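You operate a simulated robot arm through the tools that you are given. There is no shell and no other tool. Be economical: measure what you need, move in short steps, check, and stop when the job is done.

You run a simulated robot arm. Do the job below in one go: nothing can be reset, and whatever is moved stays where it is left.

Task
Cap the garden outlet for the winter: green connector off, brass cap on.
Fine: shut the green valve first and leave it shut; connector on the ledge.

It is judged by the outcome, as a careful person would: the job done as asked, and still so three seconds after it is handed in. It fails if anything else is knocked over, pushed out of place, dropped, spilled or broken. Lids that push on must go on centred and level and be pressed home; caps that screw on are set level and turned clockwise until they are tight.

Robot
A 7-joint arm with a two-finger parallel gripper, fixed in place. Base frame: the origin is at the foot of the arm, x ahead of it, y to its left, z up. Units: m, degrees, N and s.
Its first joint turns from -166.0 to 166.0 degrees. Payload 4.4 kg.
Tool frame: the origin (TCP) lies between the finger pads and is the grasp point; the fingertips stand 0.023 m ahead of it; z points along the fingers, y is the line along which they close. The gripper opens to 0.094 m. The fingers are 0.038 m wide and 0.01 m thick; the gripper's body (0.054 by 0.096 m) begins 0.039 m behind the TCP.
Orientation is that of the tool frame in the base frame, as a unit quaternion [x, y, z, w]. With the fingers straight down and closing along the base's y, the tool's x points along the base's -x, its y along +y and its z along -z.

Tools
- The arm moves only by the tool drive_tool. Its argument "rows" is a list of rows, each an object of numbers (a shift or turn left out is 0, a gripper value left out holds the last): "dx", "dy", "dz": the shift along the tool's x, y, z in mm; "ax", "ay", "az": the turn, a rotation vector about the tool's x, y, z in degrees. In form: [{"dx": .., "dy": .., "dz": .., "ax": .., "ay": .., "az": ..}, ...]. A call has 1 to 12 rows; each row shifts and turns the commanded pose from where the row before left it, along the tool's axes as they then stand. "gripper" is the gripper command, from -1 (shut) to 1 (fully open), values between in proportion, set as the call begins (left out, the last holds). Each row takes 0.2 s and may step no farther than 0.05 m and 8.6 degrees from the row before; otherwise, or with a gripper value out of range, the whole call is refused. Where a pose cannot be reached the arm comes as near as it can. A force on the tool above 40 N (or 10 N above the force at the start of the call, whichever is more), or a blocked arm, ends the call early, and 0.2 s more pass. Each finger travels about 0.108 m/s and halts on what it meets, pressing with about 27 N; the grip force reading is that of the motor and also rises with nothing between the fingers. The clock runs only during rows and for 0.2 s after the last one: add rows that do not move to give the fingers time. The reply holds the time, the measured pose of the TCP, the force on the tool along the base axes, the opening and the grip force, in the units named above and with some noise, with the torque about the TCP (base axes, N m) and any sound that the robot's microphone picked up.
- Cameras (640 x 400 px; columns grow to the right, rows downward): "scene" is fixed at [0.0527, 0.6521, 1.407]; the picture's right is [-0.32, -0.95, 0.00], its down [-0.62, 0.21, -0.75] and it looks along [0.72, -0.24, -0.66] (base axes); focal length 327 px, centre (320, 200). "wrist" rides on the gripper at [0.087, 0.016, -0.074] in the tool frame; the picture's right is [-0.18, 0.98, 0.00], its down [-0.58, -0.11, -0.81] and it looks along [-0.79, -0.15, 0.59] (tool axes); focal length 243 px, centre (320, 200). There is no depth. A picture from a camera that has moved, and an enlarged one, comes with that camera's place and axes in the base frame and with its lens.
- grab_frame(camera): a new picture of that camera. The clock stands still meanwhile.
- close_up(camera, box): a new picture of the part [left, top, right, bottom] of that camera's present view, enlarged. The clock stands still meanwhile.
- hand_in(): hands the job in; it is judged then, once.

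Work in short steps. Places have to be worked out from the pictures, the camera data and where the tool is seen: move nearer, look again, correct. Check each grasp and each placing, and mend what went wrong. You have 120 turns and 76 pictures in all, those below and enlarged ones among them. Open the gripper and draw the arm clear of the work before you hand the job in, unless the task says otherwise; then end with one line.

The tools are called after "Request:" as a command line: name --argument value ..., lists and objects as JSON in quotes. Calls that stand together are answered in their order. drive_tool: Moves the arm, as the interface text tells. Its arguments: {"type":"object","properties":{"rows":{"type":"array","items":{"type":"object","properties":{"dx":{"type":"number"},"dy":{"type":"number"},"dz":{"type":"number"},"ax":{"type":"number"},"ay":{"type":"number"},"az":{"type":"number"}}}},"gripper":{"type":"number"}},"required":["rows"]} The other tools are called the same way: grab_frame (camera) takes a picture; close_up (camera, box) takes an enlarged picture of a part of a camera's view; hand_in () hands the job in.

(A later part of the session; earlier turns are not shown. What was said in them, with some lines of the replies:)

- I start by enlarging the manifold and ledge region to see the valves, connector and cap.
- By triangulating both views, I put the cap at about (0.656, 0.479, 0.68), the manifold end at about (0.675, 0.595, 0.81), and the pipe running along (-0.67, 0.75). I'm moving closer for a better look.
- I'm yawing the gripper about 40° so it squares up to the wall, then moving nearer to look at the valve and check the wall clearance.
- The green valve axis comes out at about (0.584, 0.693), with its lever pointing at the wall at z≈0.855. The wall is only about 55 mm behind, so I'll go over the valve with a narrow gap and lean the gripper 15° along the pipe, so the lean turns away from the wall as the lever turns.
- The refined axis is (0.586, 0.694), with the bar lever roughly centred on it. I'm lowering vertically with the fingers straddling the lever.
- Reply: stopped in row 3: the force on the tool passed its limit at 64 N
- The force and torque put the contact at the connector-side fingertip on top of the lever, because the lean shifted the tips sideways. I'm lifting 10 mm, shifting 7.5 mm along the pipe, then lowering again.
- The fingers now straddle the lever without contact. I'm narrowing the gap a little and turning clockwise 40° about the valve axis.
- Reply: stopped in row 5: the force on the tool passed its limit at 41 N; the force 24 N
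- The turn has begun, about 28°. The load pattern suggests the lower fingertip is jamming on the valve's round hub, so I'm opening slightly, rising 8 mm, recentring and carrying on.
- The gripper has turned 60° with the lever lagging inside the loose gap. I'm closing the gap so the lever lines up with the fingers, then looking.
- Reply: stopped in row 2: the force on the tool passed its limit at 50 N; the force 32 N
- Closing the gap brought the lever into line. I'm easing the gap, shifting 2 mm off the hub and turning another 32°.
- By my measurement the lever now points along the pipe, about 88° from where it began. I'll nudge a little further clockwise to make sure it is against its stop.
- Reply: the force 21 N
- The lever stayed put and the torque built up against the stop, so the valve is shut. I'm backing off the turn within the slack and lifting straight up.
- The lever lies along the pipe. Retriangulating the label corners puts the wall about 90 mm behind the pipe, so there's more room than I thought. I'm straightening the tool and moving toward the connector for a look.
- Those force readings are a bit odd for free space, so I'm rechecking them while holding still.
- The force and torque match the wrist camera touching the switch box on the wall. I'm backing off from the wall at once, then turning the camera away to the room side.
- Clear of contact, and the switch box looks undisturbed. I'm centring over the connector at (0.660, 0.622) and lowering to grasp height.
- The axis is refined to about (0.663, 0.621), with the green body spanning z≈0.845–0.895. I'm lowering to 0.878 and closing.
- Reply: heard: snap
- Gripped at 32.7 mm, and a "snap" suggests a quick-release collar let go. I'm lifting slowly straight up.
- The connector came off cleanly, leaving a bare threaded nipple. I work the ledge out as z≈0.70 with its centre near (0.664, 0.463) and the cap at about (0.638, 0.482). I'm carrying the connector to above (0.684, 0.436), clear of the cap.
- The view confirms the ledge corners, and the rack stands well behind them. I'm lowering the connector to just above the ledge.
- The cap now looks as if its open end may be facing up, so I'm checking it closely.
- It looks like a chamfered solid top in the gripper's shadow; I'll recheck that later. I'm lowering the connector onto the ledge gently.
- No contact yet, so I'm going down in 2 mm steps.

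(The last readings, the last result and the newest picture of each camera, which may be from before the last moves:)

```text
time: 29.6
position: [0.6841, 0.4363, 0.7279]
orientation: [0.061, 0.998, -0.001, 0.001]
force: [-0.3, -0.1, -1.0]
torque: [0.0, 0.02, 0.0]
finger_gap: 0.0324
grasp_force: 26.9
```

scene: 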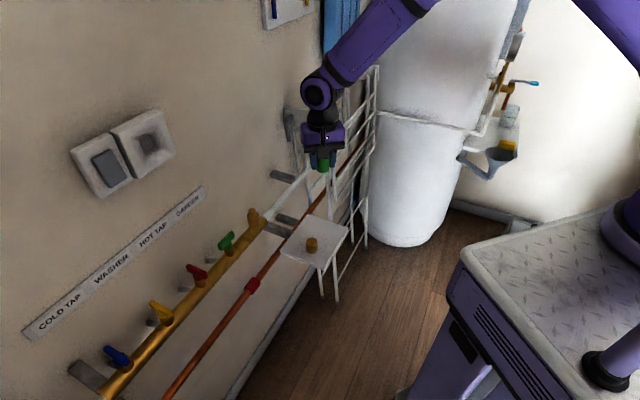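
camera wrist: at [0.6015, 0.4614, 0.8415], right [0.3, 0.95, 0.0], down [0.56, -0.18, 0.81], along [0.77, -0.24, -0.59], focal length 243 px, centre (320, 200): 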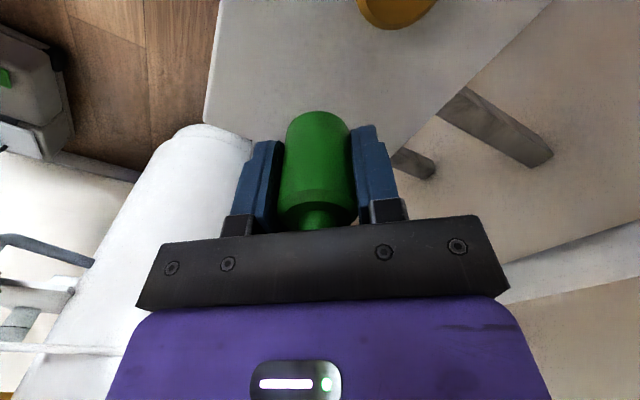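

Request:
close_up --camera "scene" --box '[290, 195, 360, 245]'

Request:
drive_tool --rows '[{"dz": 1.5}, {"dz": 1.5}, {}]'

```text
8.00 times, centred on (325, 220) of scene
camera zoom: at [0.0527, 0.6521, 1.407], right [-0.32, -0.95, 0.0], down [-0.62, 0.21, -0.75], along [0.72, -0.24, -0.66], focal length 2618 px, centre (280, 40)
```

zoom: 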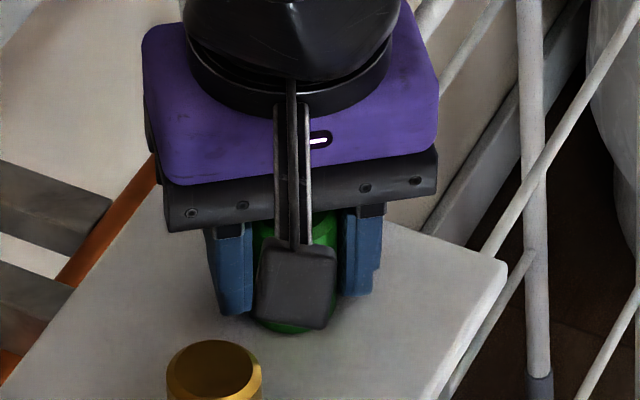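

```text
time: 30.4
position: [0.6848, 0.4351, 0.7251]
orientation: [0.061, 0.998, 0.0, 0.001]
force: [-2.5, -3.9, 12.6]
torque: [0.02, 0.14, 0.01]
finger_gap: 0.0324
grasp_force: 27.0
```

Contact at 12.6 N, so the connector is seated on the ledge. I'm releasing it and rising straight up.

Request:
drive_tool --gripper 0.0 --rows '[{"dz": -0.5}, {}, {}]'

Request:
drive_tool --rows '[{"dz": -10}, {"dz": -25}, {"dz": -35}, {"dz": -40}, {}]'

Request:
close_up --camera "wrist" --box '[200, 0, 500, 230]'

Request:
close_up --camera "scene" --box '[270, 170, 380, 280]'

```text
time: 31.2
position: [0.6848, 0.4345, 0.7259]
orientation: [0.061, 0.998, 0.0, 0.001]
force: [0.2, -0.3, 0.1]
torque: [0.0, -0.02, 0.01]
finger_gap: 0.047
grasp_force: 0.0
```

```text
time: 32.4
position: [0.6843, 0.4357, 0.8383]
orientation: [0.06, 0.998, -0.001, 0.001]
force: [-0.3, 0.0, -0.8]
torque: [0.0, -0.01, 0.0]
finger_gap: 0.0471
grasp_force: 0.2
```

```text
1.74 times, centred on (350, 115) of wrist
camera zoom: at [0.6011, 0.4625, 0.9107], right [0.3, 0.95, 0.0], down [0.56, -0.18, 0.81], along [0.77, -0.25, -0.59], focal length 422 px, centre (268, 348)
```

zoom: 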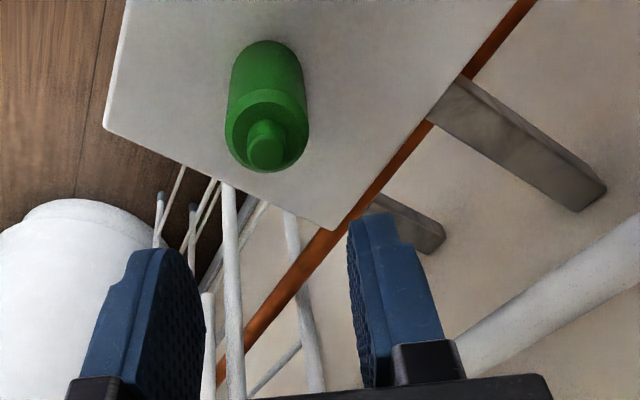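

```text
3.64 times, centred on (325, 225) of scene
camera zoom: at [0.0527, 0.6521, 1.407], right [-0.32, -0.95, 0.0], down [-0.62, 0.21, -0.75], along [0.72, -0.24, -0.66], focal length 1190 px, centre (302, 109)
```

zoom: 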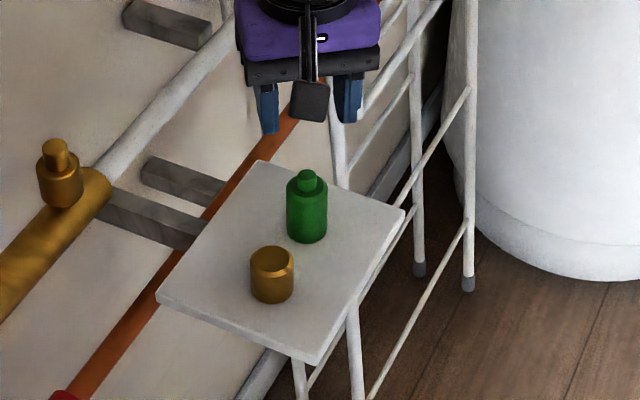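

The connector stands upright on the ledge. I'm moving back so the wrist camera can see the cap closely and confirm which way up it is.

Request:
drive_tool --gripper 0.2 --rows '[{"dx": 30, "dy": 11, "dz": 5}, {"dx": 30, "dy": 11, "dz": 5}, {"dx": 29, "dy": 11, "dz": 5}, {}]'

Request:
close_up --camera "wrist" --box '[200, 0, 440, 230]'

Request:
close_up --camera "scene" --box '[295, 230, 330, 255]'

```text
time: 33.4
position: [0.6007, 0.4811, 0.8205]
orientation: [0.061, 0.998, -0.001, 0.001]
force: [0.2, 0.1, 0.6]
torque: [0.04, 0.0, 0.02]
finger_gap: 0.0562
grasp_force: 0.0
```

```text
1.74 times, centred on (320, 115) of wrist
camera zoom: at [0.5187, 0.5078, 0.8942], right [0.3, 0.95, 0.0], down [0.56, -0.18, 0.81], along [0.77, -0.25, -0.59], focal length 422 px, centre (320, 348)
```

zoom: 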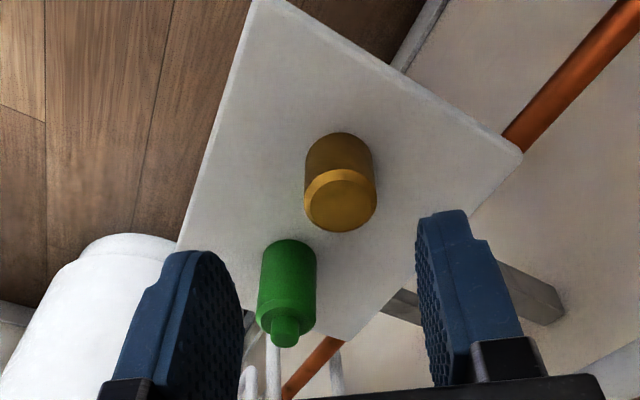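

```text
16.00 times, centred on (312, 242) of scene
camera zoom: at [0.0527, 0.6521, 1.407], right [-0.32, -0.95, 0.0], down [-0.62, 0.21, -0.75], along [0.72, -0.24, -0.66], focal length 5236 px, centre (440, -480)
```

zoom: 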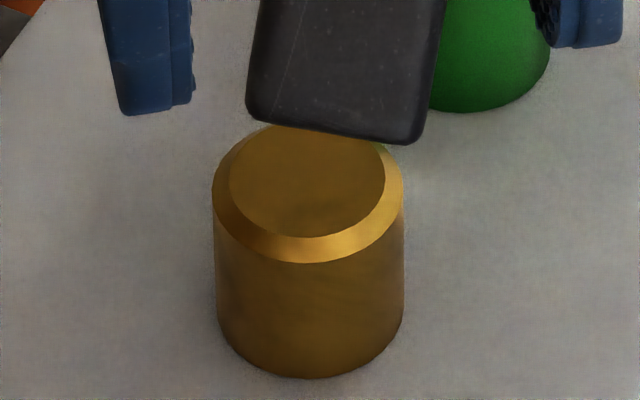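

The cap's top is solid, so it is the right way up, at about (0.639, 0.480). I'm moving over it and lowering to grasp.

Request:
drive_tool --rows '[{"dx": -19, "dy": 1.7}, {"dx": -19, "dy": 1.7}, {"dz": 30}, {"dz": 25}, {}]'

Request:
grab_frame --camera "wrist"

Request:
close_up --camera "scene" --box '[270, 190, 370, 270]'

```text
time: 34.6
position: [0.6377, 0.4762, 0.7645]
orientation: [0.061, 0.998, -0.001, 0.001]
force: [-0.3, -0.1, 0.0]
torque: [-0.01, 0.01, -0.01]
finger_gap: 0.0564
grasp_force: 0.0
```

```text
25 pictures are left
camera wrist: at [0.556, 0.5044, 0.8386], right [0.3, 0.95, 0.0], down [0.56, -0.18, 0.81], along [0.77, -0.24, -0.59], focal length 243 px, centre (320, 200)
```

wrist: 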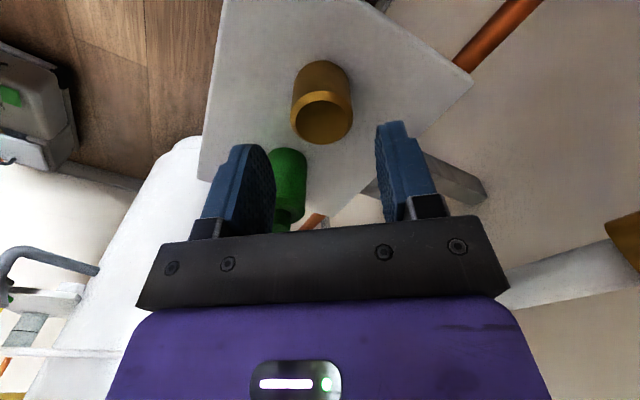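

```text
5.00 times, centred on (320, 230) of scene
camera zoom: at [0.0527, 0.6521, 1.407], right [-0.32, -0.95, 0.0], down [-0.62, 0.21, -0.75], along [0.72, -0.24, -0.66], focal length 1636 px, centre (320, 50)
```

zoom: 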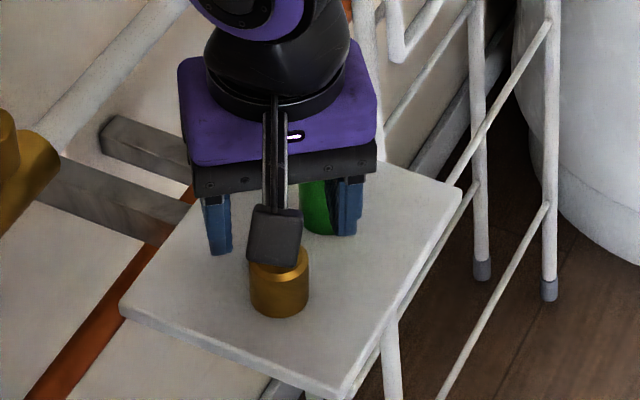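

The cap is about 5 mm off my gripper centre in y, so I'm correcting that, lowering to z≈0.723 and closing.

Request:
drive_tool --rows '[{"dx": 1, "dy": 5}, {"dz": 21}, {"dz": 20.5}, {}]'

Request:
drive_tool --gripper -1 --rows '[{}, {}, {}]'

```text
time: 35.6
position: [0.64, 0.4826, 0.7229]
orientation: [0.06, 0.998, -0.001, 0.0]
force: [-0.4, 0.6, -0.9]
torque: [0.01, -0.02, 0.0]
finger_gap: 0.0561
grasp_force: 0.1
```

```text
time: 36.4
position: [0.6389, 0.4813, 0.7243]
orientation: [0.061, 0.998, -0.001, 0.001]
force: [1.0, -0.3, -0.2]
torque: [0.01, 0.0, 0.03]
finger_gap: 0.0326
grasp_force: 27.1
```

Gripped at 32.6 mm. I'm lifting straight up and checking.

Request:
drive_tool --rows '[{"dz": -10}, {"dz": -40}, {"dz": -45}, {"dz": -45}, {"dz": -45}, {"dz": -45}, {}]'

Request:
grab_frame --camera "wrist"

Request:
close_up --camera "scene" --box '[210, 120, 370, 280]'

```text
time: 38.0
position: [0.6398, 0.4826, 0.9533]
orientation: [0.062, 0.998, 0.0, 0.001]
force: [-0.6, 0.4, -0.1]
torque: [0.02, -0.01, 0.01]
finger_gap: 0.0325
grasp_force: 26.9
```

```text
23 pictures are left
camera wrist: at [0.5569, 0.5105, 1.0273], right [0.3, 0.95, 0.0], down [0.56, -0.18, 0.81], along [0.77, -0.25, -0.59], focal length 243 px, centre (320, 200)
```

wrist: 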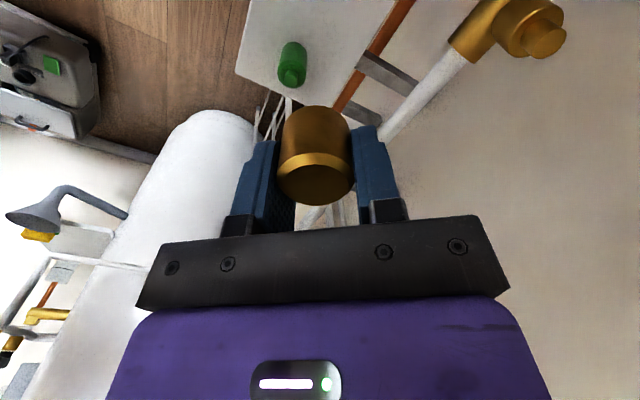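

```text
2.50 times, centred on (290, 200) of scene
camera zoom: at [0.0527, 0.6521, 1.407], right [-0.32, -0.95, 0.0], down [-0.62, 0.21, -0.75], along [0.72, -0.24, -0.66], focal length 818 px, centre (395, 200)
```

zoom: 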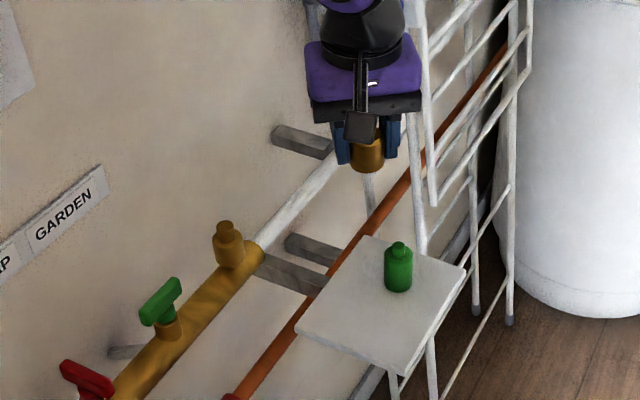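

The cap is held level. From the earlier grip, the nipple axis is about (0.6625, 0.621), and the cap sits about 3.5 mm off in tool +x. I'm turning the wrist counter-clockwise now to leave a long clockwise stroke for tightening.

Request:
drive_tool --rows '[{"az": -8.5}, {"az": -8.5}, {"az": -8.5}, {"az": -8.5}, {"az": -8.5}, {"az": -8.5}, {"az": -8.5}, {"az": -8.5}, {"az": -8.5}, {"az": -8.5}, {}]'

Request:
drive_tool --rows '[{"az": -8.5}, {"az": -8.5}, {"az": -8.5}, {"az": -8.5}, {}]'

Request:
grab_frame --camera "scene"

```text
time: 40.4
position: [0.6383, 0.4831, 0.9537]
orientation: [-0.63, 0.777, 0.0, 0.0]
force: [-0.2, 0.0, -1.1]
torque: [-0.01, 0.01, -0.02]
finger_gap: 0.0326
grasp_force: 26.8
```

```text
time: 41.6
position: [0.6393, 0.4829, 0.9545]
orientation: [0.829, -0.559, 0.001, 0.002]
force: [0.3, 0.1, -0.6]
torque: [-0.05, -0.01, 0.01]
finger_gap: 0.0324
grasp_force: 26.8
```

```text
21 pictures are left
```

scene: 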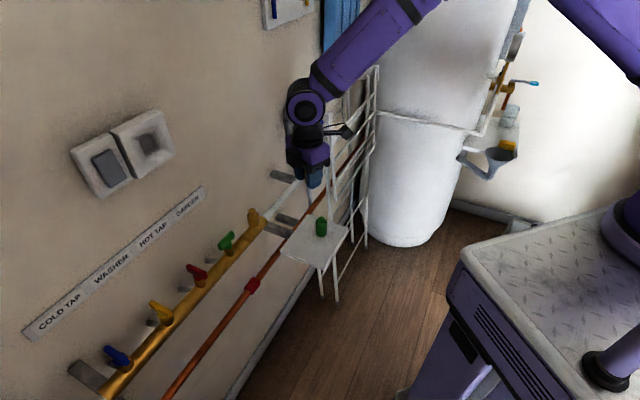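

Yaw 112° was reached without trouble. I'm moving above the nipple.

Request:
drive_tool --rows '[{"dx": -30.7, "dy": -18.3}, {"dx": -30.7, "dy": -18.3}, {"dx": -30.7, "dy": -18.3}, {"dx": -30.7, "dy": -18.3}, {"dz": 20}, {}]'

Request:
close_up --camera "wrist" --box '[200, 40, 440, 240]'

Request:
close_up --camera "scene" --box '[220, 160, 300, 240]'

```text
time: 43.0
position: [0.6594, 0.6241, 0.9339]
orientation: [0.829, -0.559, 0.001, 0.0]
force: [-0.2, 0.1, -0.4]
torque: [-0.01, -0.02, 0.01]
finger_gap: 0.0325
grasp_force: 26.9
```

```text
2.00 times, centred on (320, 140) of wrist
camera zoom: at [0.6781, 0.5385, 1.0077], right [-0.98, -0.2, 0.0], down [-0.12, 0.58, 0.8], along [-0.16, 0.79, -0.59], focal length 485 px, centre (320, 320)
```

zoom: 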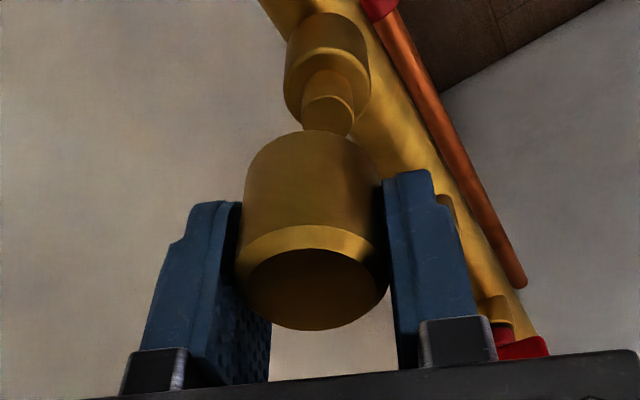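

```text
5.00 times, centred on (260, 200) of scene
camera zoom: at [0.0527, 0.6521, 1.407], right [-0.32, -0.95, 0.0], down [-0.62, 0.21, -0.75], along [0.72, -0.24, -0.66], focal length 1636 px, centre (620, 200)
```

zoom: 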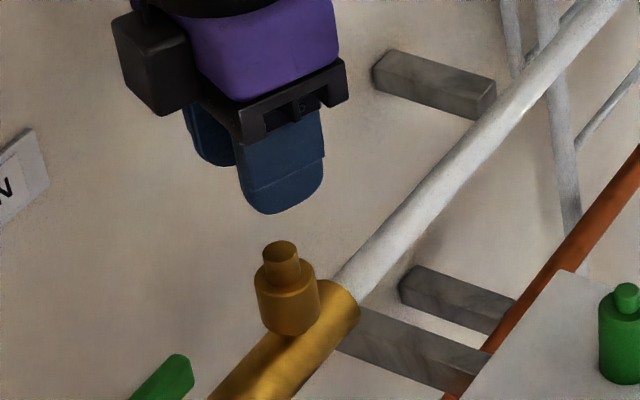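

The cap hovers about 35 mm above the nipple, and the nipple appears a few mm toward tool +y and +x. I'm shifting partway, lowering closer and comparing again.

Request:
drive_tool --rows '[{"dx": 1.5, "dy": 3}, {"dz": 12}, {"dz": 10}, {}]'

Request:
close_up --camera "wrist" --box '[240, 40, 400, 200]'

Request:
close_up --camera "scene" --box '[230, 180, 280, 230]'

```text
time: 44.0
position: [0.6587, 0.6214, 0.9124]
orientation: [0.829, -0.559, 0.001, 0.0]
force: [-0.2, 0.1, -0.9]
torque: [-0.03, 0.03, -0.01]
finger_gap: 0.0326
grasp_force: 26.9
```

```text
2.50 times, centred on (320, 120) of wrist
camera zoom: at [0.6758, 0.535, 0.9861], right [-0.98, -0.2, 0.0], down [-0.12, 0.58, 0.8], along [-0.16, 0.79, -0.59], focal length 606 px, centre (320, 400)
```

zoom: 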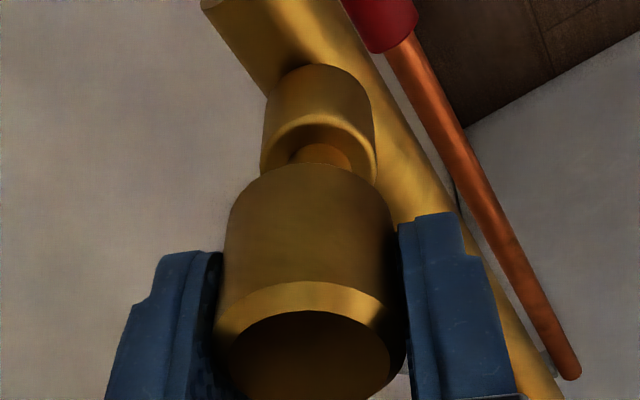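

```text
8.00 times, centred on (255, 205) of scene
camera zoom: at [0.0527, 0.6521, 1.407], right [-0.32, -0.95, 0.0], down [-0.62, 0.21, -0.75], along [0.72, -0.24, -0.66], focal length 2618 px, centre (840, 160)
```

zoom: 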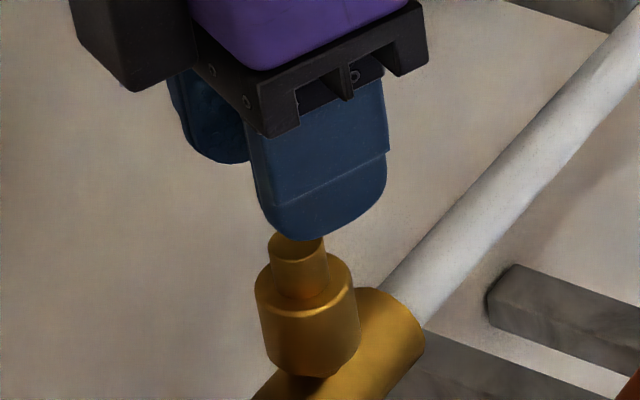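

Sideways it is about 2.3 mm out in tool y. To measure the other axis the same way, I'm rotating the wrist about 85° here and looking again.

Request:
drive_tool --rows '[{"dy": 2.3}, {"az": 8.5}, {"az": 8.5}, {"az": 8.5}, {"az": 8.5}, {"az": 8.5}, {"az": 8.5}, {"az": 8.5}, {"az": 8.5}, {"az": 8.5}, {"az": 8.5}, {}]'

Request:
close_up --camera "wrist" --box '[240, 40, 400, 200]'

Request:
close_up --camera "scene" --box '[230, 180, 280, 230]'

```text
time: 46.6
position: [0.6544, 0.6211, 0.9112]
orientation: [-0.233, 0.972, -0.001, 0.0]
force: [0.6, -0.2, 0.3]
torque: [-0.01, 0.01, 0.04]
finger_gap: 0.0325
grasp_force: 27.5
```

```text
2.50 times, centred on (320, 120) of wrist
camera zoom: at [0.572, 0.5964, 0.9854], right [-0.28, 0.96, 0.0], down [0.57, 0.17, 0.81], along [0.78, 0.23, -0.59], focal length 606 px, centre (320, 400)
```

zoom: 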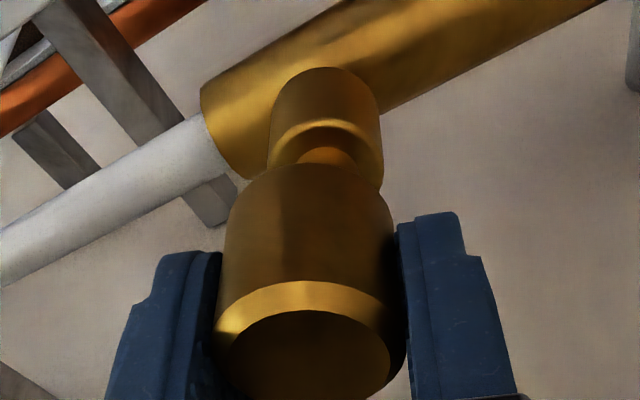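

```text
8.00 times, centred on (255, 205) of scene
camera zoom: at [0.0527, 0.6521, 1.407], right [-0.32, -0.95, 0.0], down [-0.62, 0.21, -0.75], along [0.72, -0.24, -0.66], focal length 2618 px, centre (840, 160)
```

zoom: 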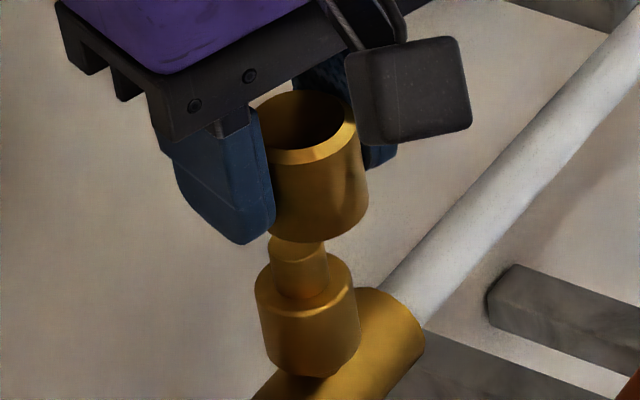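

This view shows both parts clearly. Combining it with the previous one, the cap has to move about -3.6 mm in tool x and +3.8 mm in tool y. I'm correcting and rechecking.

Request:
drive_tool --rows '[{"dx": -3.6, "dy": 3.8}, {}, {}]'

Request:
close_up --camera "scene" --box '[230, 180, 280, 230]'

Request:
close_up --camera "wrist" --box '[240, 40, 400, 200]'

```text
time: 47.4
position: [0.657, 0.626, 0.9104]
orientation: [-0.233, 0.972, -0.002, 0.001]
force: [0.5, -0.3, 0.4]
torque: [0.02, 0.02, -0.02]
finger_gap: 0.0326
grasp_force: 26.8
```

```text
8.00 times, centred on (255, 205) of scene
camera zoom: at [0.0527, 0.6521, 1.407], right [-0.32, -0.95, 0.0], down [-0.62, 0.21, -0.75], along [0.72, -0.24, -0.66], focal length 2618 px, centre (840, 160)
```

zoom: 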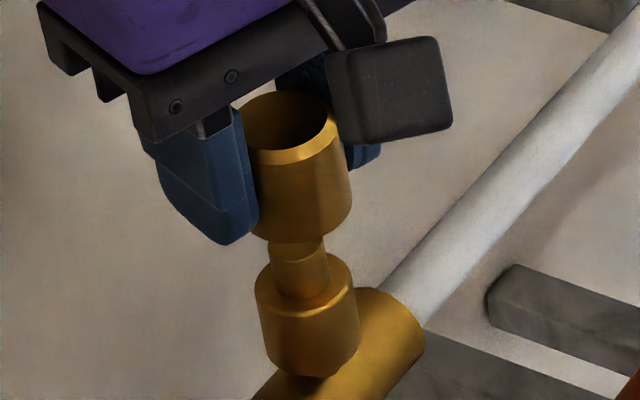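

```text
2.50 times, centred on (320, 120) of wrist
camera zoom: at [0.5736, 0.6011, 0.9853], right [-0.28, 0.96, 0.0], down [0.57, 0.17, 0.81], along [0.77, 0.23, -0.59], focal length 606 px, centre (320, 400)
```

zoom: 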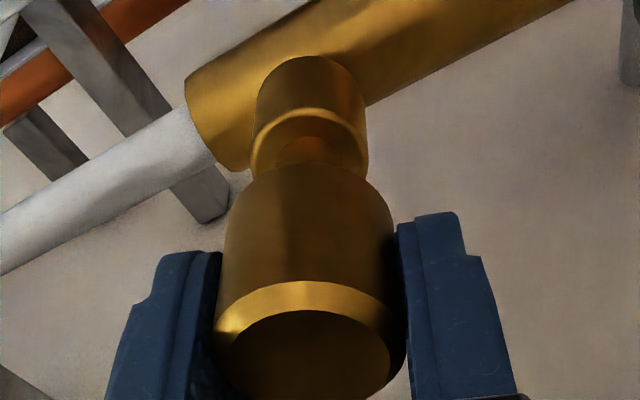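

Both lateral views now agree to within about half a millimetre. I'm lowering slowly until it meets the thread.

Request:
drive_tool --rows '[{"dz": 4}, {"dz": 4}, {"dz": 3}, {}]'

Request:
drive_tool --rows '[{"dz": 3}, {"dz": 3}, {}]'

```text
time: 48.4
position: [0.6575, 0.6243, 0.9013]
orientation: [-0.233, 0.972, -0.001, 0.001]
force: [-0.1, 0.8, -0.3]
torque: [0.02, -0.02, -0.01]
finger_gap: 0.0325
grasp_force: 27.5
```

```text
time: 49.2
position: [0.6568, 0.6259, 0.8941]
orientation: [-0.234, 0.972, -0.002, 0.0]
force: [-0.2, 0.1, -0.8]
torque: [0.02, 0.01, 0.01]
finger_gap: 0.0326
grasp_force: 26.7
```

Request:
close_up --camera "scene" --box '[230, 180, 280, 230]'

Request:
drive_tool --rows '[{"dz": 2}, {"dz": 2}, {}]'

```text
8.00 times, centred on (255, 205) of scene
camera zoom: at [0.0527, 0.6521, 1.407], right [-0.32, -0.95, 0.0], down [-0.62, 0.21, -0.75], along [0.72, -0.24, -0.66], focal length 2618 px, centre (840, 160)
```

zoom: 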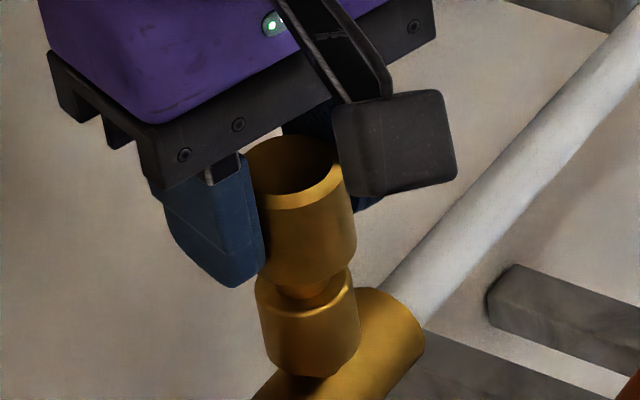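

```text
time: 50.0
position: [0.656, 0.626, 0.8899]
orientation: [-0.233, 0.972, -0.002, 0.001]
force: [-0.8, -0.5, 0.1]
torque: [-0.03, 0.0, -0.02]
finger_gap: 0.0321
grasp_force: 27.1
```

The nipple is entering the cap with no side force. I'm continuing down until it seats on the thread.

Request:
drive_tool --rows '[{"dz": 2}, {"dz": 2}, {}]'

Request:
drive_tool --rows '[{"dz": 1.5}, {"dz": 1.5}, {}]'

```text
time: 50.8
position: [0.6563, 0.6255, 0.8887]
orientation: [-0.233, 0.972, -0.001, 0.002]
force: [-3.7, -3.3, 24.3]
torque: [-0.15, 0.06, -0.05]
finger_gap: 0.0323
grasp_force: 26.5
```

```text
time: 51.5
position: [0.6571, 0.6272, 0.8872]
orientation: [-0.234, 0.972, 0.0, 0.003]
force: [-1.4, -1.1, 9.8]
torque: [-0.12, 0.05, 0.0]
finger_gap: 0.0325
grasp_force: 27.3
stopped in row 3: the force on the tool passed its limit at 41 N (the readings are from after the stop); the commanded pose is now the measured one
```

Contact at z≈0.888, so the cap is sitting on the thread. I'm turning it clockwise with light downward pressure.

Request:
drive_tool --rows '[{"az": 8.5, "dz": 0.1}, {"az": 8.5, "dz": 0.1}, {"az": 8.5, "dz": 0.1}, {"az": 8.5, "dz": 0.1}, {"az": 8.5, "dz": 0.1}, {"az": 8.5, "dz": 0.1}, {"az": 8.5, "dz": 0.1}, {}]'

Request:
close_up --camera "scene" --box '[230, 180, 280, 230]'

```text
time: 53.3
position: [0.6567, 0.6253, 0.8876]
orientation: [0.28, 0.96, 0.002, 0.001]
force: [5.7, -4.1, 34.9]
torque: [-0.2, 0.03, -0.02]
finger_gap: 0.0323
grasp_force: 27.2
```

```text
8.00 times, centred on (255, 205) of scene
camera zoom: at [0.0527, 0.6521, 1.407], right [-0.32, -0.95, 0.0], down [-0.62, 0.21, -0.75], along [0.72, -0.24, -0.66], focal length 2618 px, centre (840, 160)
```

zoom: 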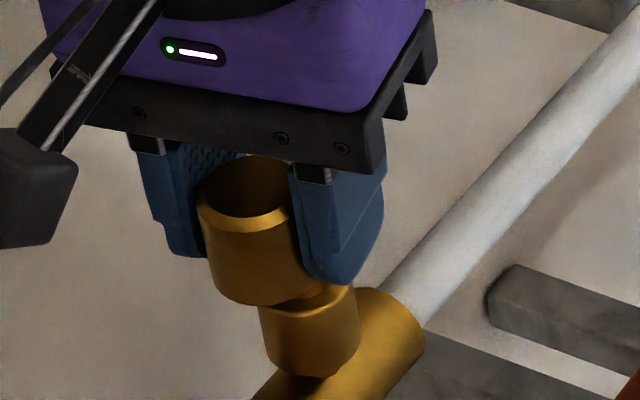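

The cap moved sideways when turned. It's held further off the tool axis than I judged, so it swung instead of spinning. I'm lifting off and remeasuring the offset.

Request:
drive_tool --rows '[{"dz": -6}, {"dz": -10}, {"dz": -10}, {}]'

Request:
close_up --camera "scene" --box '[230, 170, 280, 220]'

Request:
close_up --camera "wrist" --box '[240, 40, 400, 240]'

```text
time: 54.3
position: [0.6573, 0.6265, 0.9114]
orientation: [0.279, 0.96, 0.0, 0.002]
force: [-0.2, 0.4, 0.0]
torque: [0.01, 0.01, 0.01]
finger_gap: 0.0324
grasp_force: 27.0
```

```text
8.00 times, centred on (255, 195) of scene
camera zoom: at [0.0527, 0.6521, 1.407], right [-0.32, -0.95, 0.0], down [-0.62, 0.21, -0.75], along [0.72, -0.24, -0.66], focal length 2618 px, centre (840, 240)
```

zoom: 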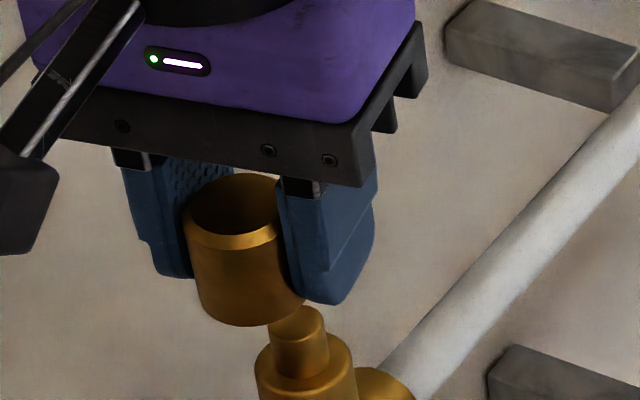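

```text
2.00 times, centred on (320, 140) of wrist
camera zoom: at [0.594, 0.6873, 0.9849], right [0.68, 0.73, 0.0], down [0.43, -0.4, 0.81], along [0.59, -0.55, -0.59], focal length 485 px, centre (320, 320)
```

zoom: 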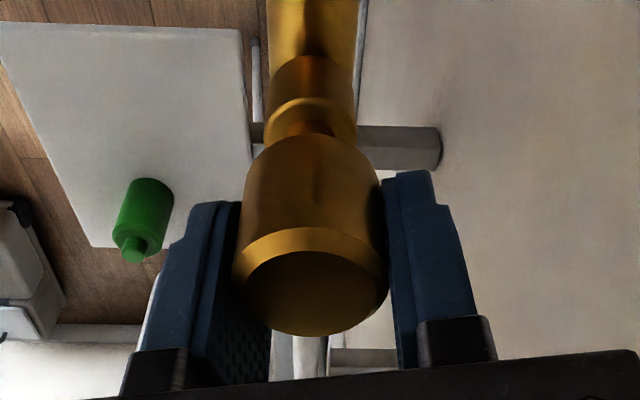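

Reworking all the views together, the cap sits about 10 mm toward the camera from the grip centre, and it came to rest on top of the nipple instead of over it. The nipple is nearly under the tool centre. I'm rotating back to the good viewing yaw, moving the cap over the nipple and checking.

Request:
drive_tool --rows '[{"az": -8.5}, {"az": -8.5}, {"az": -8.5}, {"az": -8.5}, {"az": -8.5}, {"az": -8.5}, {"az": -8.5}, {"dx": -8.1, "dy": -2.1}, {}, {}]'

Request:
close_up --camera "scene" --box '[230, 180, 280, 230]'

Request:
close_up --camera "wrist" --box '[240, 40, 400, 200]'

```text
time: 56.5
position: [0.6658, 0.6291, 0.9107]
orientation: [-0.233, 0.972, 0.001, 0.002]
force: [0.7, -0.1, 0.0]
torque: [0.0, 0.0, -0.03]
finger_gap: 0.0326
grasp_force: 26.7
```

```text
8.00 times, centred on (255, 205) of scene
camera zoom: at [0.0527, 0.6521, 1.407], right [-0.32, -0.95, 0.0], down [-0.62, 0.21, -0.75], along [0.72, -0.24, -0.66], focal length 2618 px, centre (840, 160)
```

zoom: 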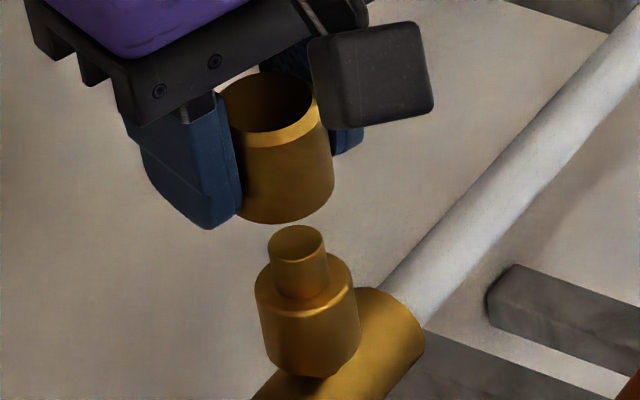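

```text
2.50 times, centred on (320, 120) of wrist
camera zoom: at [0.5819, 0.6042, 0.9846], right [-0.28, 0.96, 0.0], down [0.56, 0.17, 0.81], along [0.78, 0.23, -0.59], focal length 606 px, centre (320, 400)
```

zoom: 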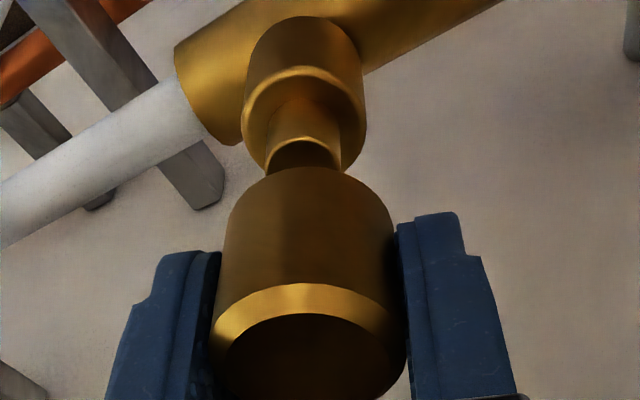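

In this view the cap's height and depth over the nipple agree, and it needs just 2.5 mm more in -y. I'm correcting and lowering past the earlier contact height.

Request:
drive_tool --rows '[{"dx": 1.1, "dy": -2.2}, {"dz": 8}, {"dz": 6}, {"dz": 5}, {}]'

Request:
drive_tool --rows '[{"dz": 2}, {"dz": 2}, {"dz": 2}, {}]'

```text
time: 57.7
position: [0.665, 0.6257, 0.892]
orientation: [-0.233, 0.972, 0.0, 0.002]
force: [0.1, 0.2, 0.4]
torque: [0.01, -0.02, 0.02]
finger_gap: 0.0325
grasp_force: 26.8
```

```text
time: 58.7
position: [0.666, 0.6256, 0.8864]
orientation: [-0.234, 0.972, 0.0, 0.001]
force: [-0.4, 0.2, -0.2]
torque: [-0.02, 0.01, 0.02]
finger_gap: 0.0324
grasp_force: 26.7
```

Past the earlier contact height with no force, so the nipple is going inside the cap. I'm continuing down.

Request:
drive_tool --rows '[{"dz": 2}, {"dz": 2}, {"dz": 2}, {}]'

Request:
drive_tool --rows '[{"dz": 2}, {"dz": 2}, {}]'

```text
time: 59.7
position: [0.6657, 0.6261, 0.8807]
orientation: [-0.234, 0.972, 0.0, 0.002]
force: [-0.2, 0.9, -0.7]
torque: [0.02, -0.03, 0.0]
finger_gap: 0.0322
grasp_force: 26.9
```

```text
time: 60.5
position: [0.666, 0.6275, 0.8768]
orientation: [-0.234, 0.972, 0.001, 0.003]
force: [12.5, 13.2, 1.4]
torque: [0.21, -0.15, -0.08]
finger_gap: 0.0327
grasp_force: 27.1
```

There's a sideways force of about 18 N toward the wall, so the bore is rubbing on the nipple. I'm easing the cap 1 mm that way and rechecking.

Request:
drive_tool --rows '[{"dx": -1.0, "dy": 0.2}, {}]'

Request:
close_up --camera "scene" --box '[230, 180, 280, 230]'

```text
time: 61.1
position: [0.6663, 0.6266, 0.8755]
orientation: [-0.233, 0.972, 0.0, 0.001]
force: [8.0, 10.4, 4.9]
torque: [0.23, -0.15, -0.06]
finger_gap: 0.0323
grasp_force: 27.4
```

```text
8.00 times, centred on (255, 205) of scene
camera zoom: at [0.0527, 0.6521, 1.407], right [-0.32, -0.95, 0.0], down [-0.62, 0.21, -0.75], along [0.72, -0.24, -0.66], focal length 2618 px, centre (840, 160)
```

zoom: 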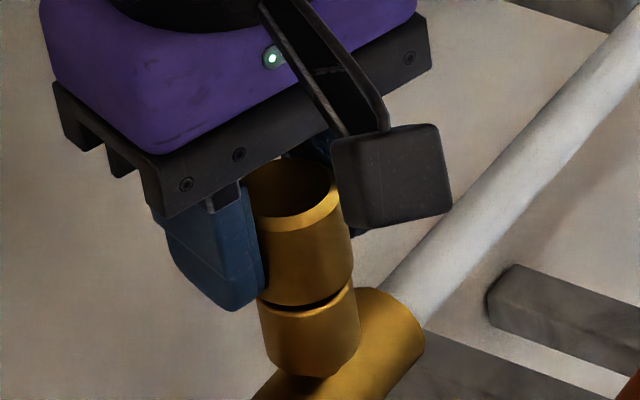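

The cap is down over the nipple with a small gap to the shoulder. I'm easing a bit more along the force, then turning clockwise about the cap's own axis (about 10 mm off the tool axis).

Request:
drive_tool --rows '[{"dx": -1.2, "dy": 0.6}, {}]'

Request:
drive_tool --rows '[{"dx": 0.1, "dy": -1.5, "dz": 0.1, "az": 8.5}, {"dx": 0.1, "dy": -1.5, "dz": 0.1, "az": 8.5}, {"dx": 0.1, "dy": -1.5, "dz": 0.1, "az": 8.5}, {}]'

```text
time: 61.7
position: [0.6658, 0.6259, 0.876]
orientation: [-0.233, 0.973, 0.0, 0.001]
force: [-1.8, -5.8, 6.6]
torque: [-0.03, 0.09, 0.01]
finger_gap: 0.0326
grasp_force: 26.8
```

```text
time: 62.7
position: [0.6687, 0.6225, 0.875]
orientation: [-0.012, 1.0, 0.0, 0.002]
force: [-10.2, -17.8, 3.7]
torque: [-0.29, 0.2, 0.13]
finger_gap: 0.0323
grasp_force: 27.1
```

The cap is captive on the nipple and turning, but the offset grip loads it sideways. I'm releasing, centring the gripper on the cap, and winding back counter-clockwise for a full clean stroke.

Request:
drive_tool --gripper -0.05 --rows '[{}, {}, {"dx": 5}, {"dx": 5}, {}]'

Request:
close_up --camera "wrist" --box '[200, 40, 440, 240]'

```text
time: 63.9
position: [0.6591, 0.624, 0.8741]
orientation: [-0.014, 1.0, 0.001, 0.002]
force: [-0.2, 0.6, -0.5]
torque: [0.0, 0.01, -0.01]
finger_gap: 0.0444
grasp_force: 0.1
```

```text
2.00 times, centred on (320, 140) of wrist
camera zoom: at [0.5723, 0.6379, 0.9492], right [0.16, 0.99, 0.0], down [0.58, -0.09, 0.81], along [0.8, -0.13, -0.59], focal length 485 px, centre (320, 320)
```

zoom: 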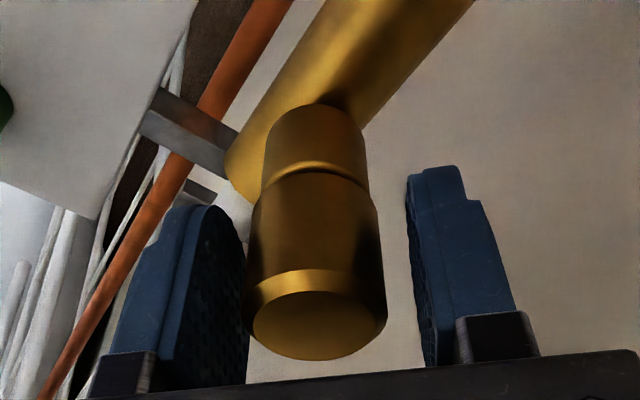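

The cap sits level over the nipple. I'm rotating the open gripper counter-clockwise around it, then gripping.

Request:
drive_tool --rows '[{"dy": -1}, {"az": -8.5}, {"az": -8.5}, {"az": -8.5}, {"az": -8.5}, {"az": -8.5}, {"az": -8.5}, {"az": -8.5}, {"az": -8.5}, {"az": -8.5}, {"az": -8.5}, {"az": -8.5}]'

Request:
drive_tool --rows '[{"az": -8.5}, {"az": -8.5}, {}]'

Request:
close_up --camera "wrist" --box '[200, 40, 440, 240]'

```text
time: 66.5
position: [0.6587, 0.6212, 0.8755]
orientation: [0.738, -0.675, 0.001, -0.001]
force: [0.2, 0.1, -0.3]
torque: [0.0, 0.0, 0.04]
finger_gap: 0.0444
grasp_force: 0.0
```

```text
time: 67.3
position: [0.6597, 0.6218, 0.8759]
orientation: [0.829, -0.559, 0.001, -0.002]
force: [0.1, -0.6, 0.8]
torque: [-0.01, 0.01, -0.01]
finger_gap: 0.0446
grasp_force: 0.0
```

```text
2.00 times, centred on (320, 140) of wrist
camera zoom: at [0.677, 0.5363, 0.9502], right [-0.98, -0.2, 0.0], down [-0.12, 0.58, 0.81], along [-0.16, 0.79, -0.59], focal length 485 px, centre (320, 320)
```

zoom: 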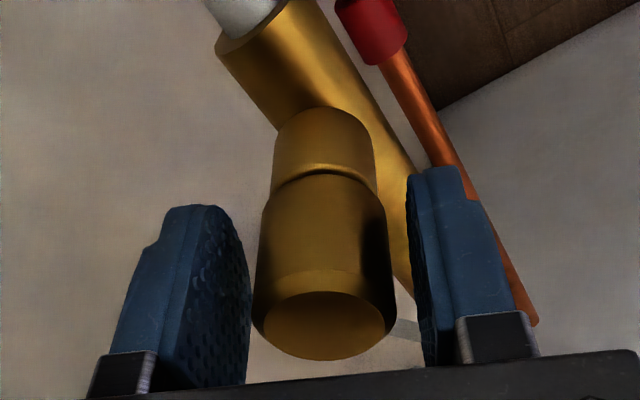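

The cap is about 1 mm off in y and 2–3 mm in x. I'm nudging, gripping, then turning clockwise.

Request:
drive_tool --rows '[{"dx": -2, "dy": 1}, {}]'

Request:
drive_tool --gripper -1 --rows '[{}, {}, {}]'

Request:
drive_tool --rows '[{"az": 8.5, "dz": 0.1}, {"az": 8.5, "dz": 0.1}, {"az": 8.5, "dz": 0.1}, {"az": 8.5, "dz": 0.1}, {"az": 8.5, "dz": 0.1}, {"az": 8.5, "dz": 0.1}, {}]'

```text
time: 67.9
position: [0.6573, 0.6236, 0.8761]
orientation: [0.829, -0.559, 0.001, -0.001]
force: [-0.3, -0.4, -0.1]
torque: [-0.07, 0.01, 0.02]
finger_gap: 0.045
grasp_force: 0.0
```

```text
time: 68.7
position: [0.6563, 0.6243, 0.8761]
orientation: [0.829, -0.559, 0.0, -0.002]
force: [2.5, 2.6, 0.3]
torque: [-0.02, 0.09, 0.0]
finger_gap: 0.0327
grasp_force: 26.8
```

```text
time: 70.3
position: [0.6577, 0.6239, 0.8755]
orientation: [-0.507, 0.862, -0.001, 0.003]
force: [11.9, 12.4, 0.0]
torque: [0.19, -0.14, -0.07]
finger_gap: 0.0327
grasp_force: 26.5
```

It turns with little torque. I'm relieving the side load by about 1 mm and turning on.

Request:
drive_tool --rows '[{"dx": -1.1, "dy": -0.3}, {"az": 8.5, "dz": 0.1}, {"az": 8.5, "dz": 0.1}, {"az": 8.5, "dz": 0.1}, {"az": 8.5, "dz": 0.1}, {"az": 8.5, "dz": 0.1}, {"az": 8.5, "dz": 0.1}, {}]'

Request:
drive_tool --rows '[{"az": 8.5, "dz": 0.1}, {"az": 8.5, "dz": 0.1}, {"az": 8.5, "dz": 0.1}, {"az": 8.5, "dz": 0.1}, {}]'

```text
time: 72.1
position: [0.6583, 0.6226, 0.8752]
orientation: [-0.087, 0.996, 0.0, 0.002]
force: [8.7, -26.0, 3.7]
torque: [-0.43, -0.01, 0.01]
finger_gap: 0.0328
grasp_force: 27.1
```

```text
time: 73.3
position: [0.6565, 0.6226, 0.8736]
orientation: [0.208, 0.978, 0.001, 0.001]
force: [2.2, -35.6, 2.4]
torque: [-0.56, -0.03, 0.03]
finger_gap: 0.0324
grasp_force: 27.2
```

Turned about 136°. The side load shows the cap sits about 2 mm toward tool +x, so I'm releasing, correcting the centring by that much and winding back for another stroke.

Request:
drive_tool --gripper -0.05 --rows '[{}, {}, {"dx": 2, "dz": -1}, {"az": -8.5}, {"az": -8.5}, {"az": -8.5}, {"az": -8.5}, {"az": -8.5}, {"az": -8.5}, {"az": -8.5}, {"az": -8.5}]'

Request:
drive_tool --rows '[{"az": -8.5}, {"az": -8.5}, {"az": -8.5}, {"az": -8.5}, {"az": -8.5}, {"az": -8.5}, {"az": -8.5}, {"az": -8.5}, {}]'

Request:
close_up --camera "wrist" --box '[200, 40, 440, 240]'

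```text
time: 75.7
position: [0.6546, 0.6252, 0.876]
orientation: [-0.376, 0.927, 0.0, 0.002]
force: [-0.1, 0.0, -0.1]
torque: [-0.02, -0.02, 0.03]
finger_gap: 0.0445
grasp_force: 0.0
```

```text
time: 77.7
position: [0.6552, 0.6249, 0.8765]
orientation: [0.829, -0.559, 0.001, -0.001]
force: [0.1, 0.3, -0.1]
torque: [0.01, -0.02, 0.01]
finger_gap: 0.0446
grasp_force: 0.0
```

```text
2.00 times, centred on (320, 140) of wrist
camera zoom: at [0.6737, 0.5401, 0.9495], right [-0.98, -0.2, 0.0], down [-0.12, 0.58, 0.81], along [-0.16, 0.79, -0.59], focal length 485 px, centre (320, 320)
```

zoom: 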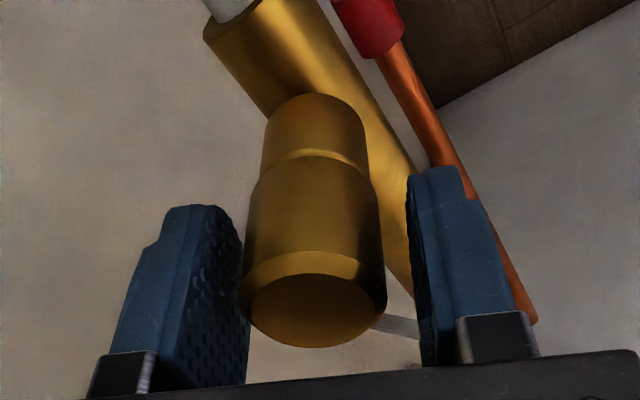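

The cap now sits closer to the shoulder. It reads about +4 mm in tool x and -1.4 mm in tool y from the grip centre, so I'm centring, gripping and turning clockwise again.

Request:
drive_tool --rows '[{"dx": 4.2, "dy": -1.4}, {}]'

Request:
drive_tool --gripper -1 --rows '[{}, {}, {}]'

Request:
drive_tool --rows '[{"az": 8.5}, {"az": 8.5}, {"az": 8.5}, {"az": 8.5}, {"az": 8.5}, {"az": 8.5}, {"az": 8.5}, {"az": 8.5}, {}]'

```text
time: 78.3
position: [0.6591, 0.6227, 0.8759]
orientation: [0.829, -0.559, 0.002, -0.002]
force: [0.2, 0.6, 0.0]
torque: [0.0, -0.02, 0.02]
finger_gap: 0.0447
grasp_force: 0.0
```

```text
time: 79.1
position: [0.6573, 0.6228, 0.8756]
orientation: [0.83, -0.558, 0.0, -0.001]
force: [-5.9, -3.9, 0.5]
torque: [-0.1, 0.14, 0.03]
finger_gap: 0.0317
grasp_force: 27.4
```

```text
time: 81.1
position: [0.6586, 0.6222, 0.8752]
orientation: [-0.373, 0.928, 0.0, 0.002]
force: [-14.2, -1.8, -2.6]
torque: [-0.06, 0.3, 0.04]
finger_gap: 0.032
grasp_force: 26.6
```

Request:
drive_tool --rows '[{"dx": 0.7, "dy": 0.7, "az": 8.5}, {"az": 8.5}, {"az": 8.5}, {"az": 8.5}, {"az": 8.5}, {"az": 8.5}, {"az": 8.5}, {"az": 8.5}, {"az": 5}, {}]'

Request:
close_up --camera "scene" --box '[230, 180, 280, 230]'

```text
time: 83.3
position: [0.6581, 0.6229, 0.8746]
orientation: [0.251, 0.968, 0.001, 0.002]
force: [1.4, 3.6, 0.6]
torque: [-0.17, -0.02, 0.52]
finger_gap: 0.0312
grasp_force: 27.0
```

```text
8.00 times, centred on (255, 205) of scene
camera zoom: at [0.0527, 0.6521, 1.407], right [-0.32, -0.95, 0.0], down [-0.62, 0.21, -0.75], along [0.72, -0.24, -0.66], focal length 2618 px, centre (840, 160)
```

zoom: 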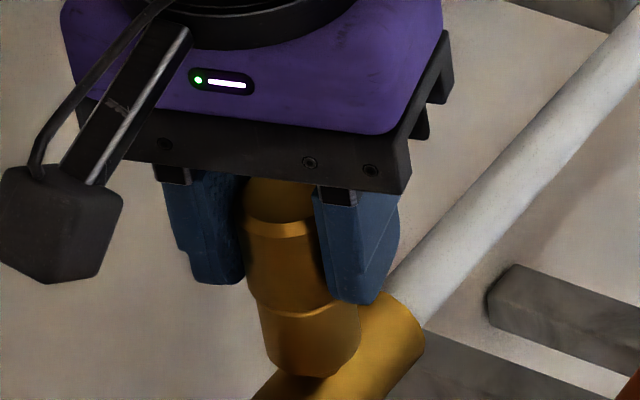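

The cap is flush and level on the shoulder, and the torque has risen to 0.5 N·m against the turn. I'm turning a bit further to confirm it's tight.

Request:
drive_tool --rows '[{"az": 6}, {"az": 6}, {}]'

```text
time: 84.1
position: [0.6583, 0.6213, 0.8753]
orientation: [0.35, 0.937, 0.001, 0.003]
force: [1.5, -0.8, 1.0]
torque: [-0.25, 0.0, 0.56]
finger_gap: 0.0323
grasp_force: 26.8
```

The torque has levelled off at 0.56, which looks like the fingers slipping on a tight cap. I'll re-grip and give one more turn to check that resistance starts immediately.

Request:
drive_tool --gripper -0.05 --rows '[{}, {}, {"az": -8.5}, {"az": -8.5}, {"az": -8.5}, {"az": -8.5}, {"az": -8.5}, {"az": -8.5}, {"az": -8.5}, {"az": -8.5}, {}]'

Request:
drive_tool --gripper -1 --rows '[{}, {}, {}]'

Request:
drive_tool --rows '[{"az": 8.5}, {"az": 8.5}, {}]'

Request:
drive_tool --rows '[{"az": 8.5}, {"az": 8.5}, {"az": 8.5}, {"az": 8.5}, {}]'

```text
time: 86.5
position: [0.6577, 0.6229, 0.8753]
orientation: [-0.234, 0.972, 0.0, 0.003]
force: [0.5, -0.4, -0.1]
torque: [0.0, 0.0, 0.0]
finger_gap: 0.0446
grasp_force: 0.0
```

```text
time: 87.3
position: [0.6577, 0.623, 0.8747]
orientation: [-0.233, 0.972, 0.0, 0.001]
force: [-0.8, 3.4, 0.0]
torque: [0.13, 0.02, 0.0]
finger_gap: 0.0324
grasp_force: 26.8
```

```text
time: 88.1
position: [0.6573, 0.6219, 0.8753]
orientation: [-0.087, 0.996, 0.0, 0.002]
force: [-3.4, 3.2, 0.1]
torque: [-0.01, 0.0, 0.56]
finger_gap: 0.0315
grasp_force: 27.3
```

```text
time: 89.3
position: [0.6579, 0.622, 0.8743]
orientation: [0.208, 0.978, 0.001, 0.003]
force: [-1.4, 9.8, 0.2]
torque: [0.03, -0.01, 0.33]
finger_gap: 0.0315
grasp_force: 27.0
```

Resistance came at once (0.56 N·m) and then the fingers slipped, so the cap is tight. I'm releasing, rising straight up and drawing clear.

Request:
drive_tool --gripper 0.2 --rows '[{}, {}, {}, {"dz": -20}, {"dz": -40}, {"dz": -40}, {"dz": -20}, {}]'

Request:
drive_tool --rows '[{"dx": 25, "dy": -35}, {"dx": 25, "dy": -35}, {"dx": 25, "dy": -35}, {"dx": 25, "dy": -35}, {}, {}]'

Request:
grab_frame --camera "scene"

Request:
close_up --camera "scene" --box '[190, 190, 350, 290]'

```text
time: 91.1
position: [0.6568, 0.6224, 0.9954]
orientation: [0.207, 0.978, 0.001, 0.002]
force: [0.2, -0.8, 0.5]
torque: [-0.01, 0.05, 0.0]
finger_gap: 0.0565
grasp_force: 0.2
```

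```text
time: 92.5
position: [0.5078, 0.5369, 0.9978]
orientation: [0.208, 0.978, 0.001, 0.003]
force: [-1.3, -1.4, 0.3]
torque: [-0.01, -0.01, 0.0]
finger_gap: 0.0565
grasp_force: 0.0
```

```text
1 pictures are left
```

scene: 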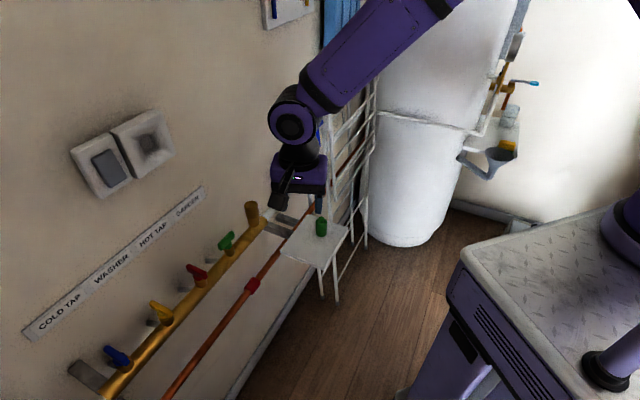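

```text
4.00 times, centred on (270, 240) of scene
camera zoom: at [0.0527, 0.6521, 1.407], right [-0.32, -0.95, 0.0], down [-0.62, 0.21, -0.75], along [0.72, -0.24, -0.66], focal length 1309 px, centre (520, 40)
```

zoom: 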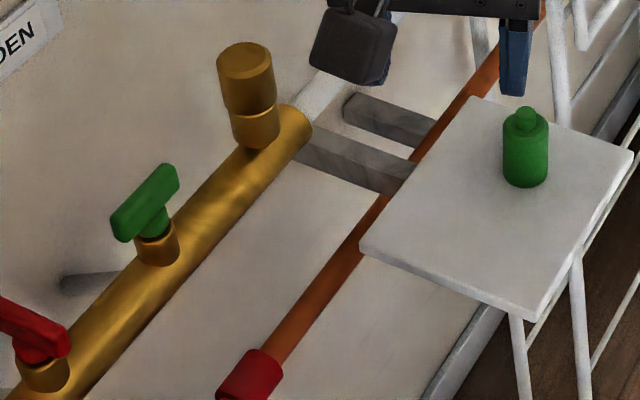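

The valve lever lies along the pipe (shut), the cap is level and tight on the outlet, the connector stands on the ledge, and the arm is clear. Handing in.

Request:
hand_in

```text
The job is handed in.
```

The garden outlet is capped: the green valve is shut against its stop, the connector stands on the ledge, and the brass cap is on level and tight. While moving over, the wrist camera briefly pressed on the wall switch box, which looked undisturbed afterwards.
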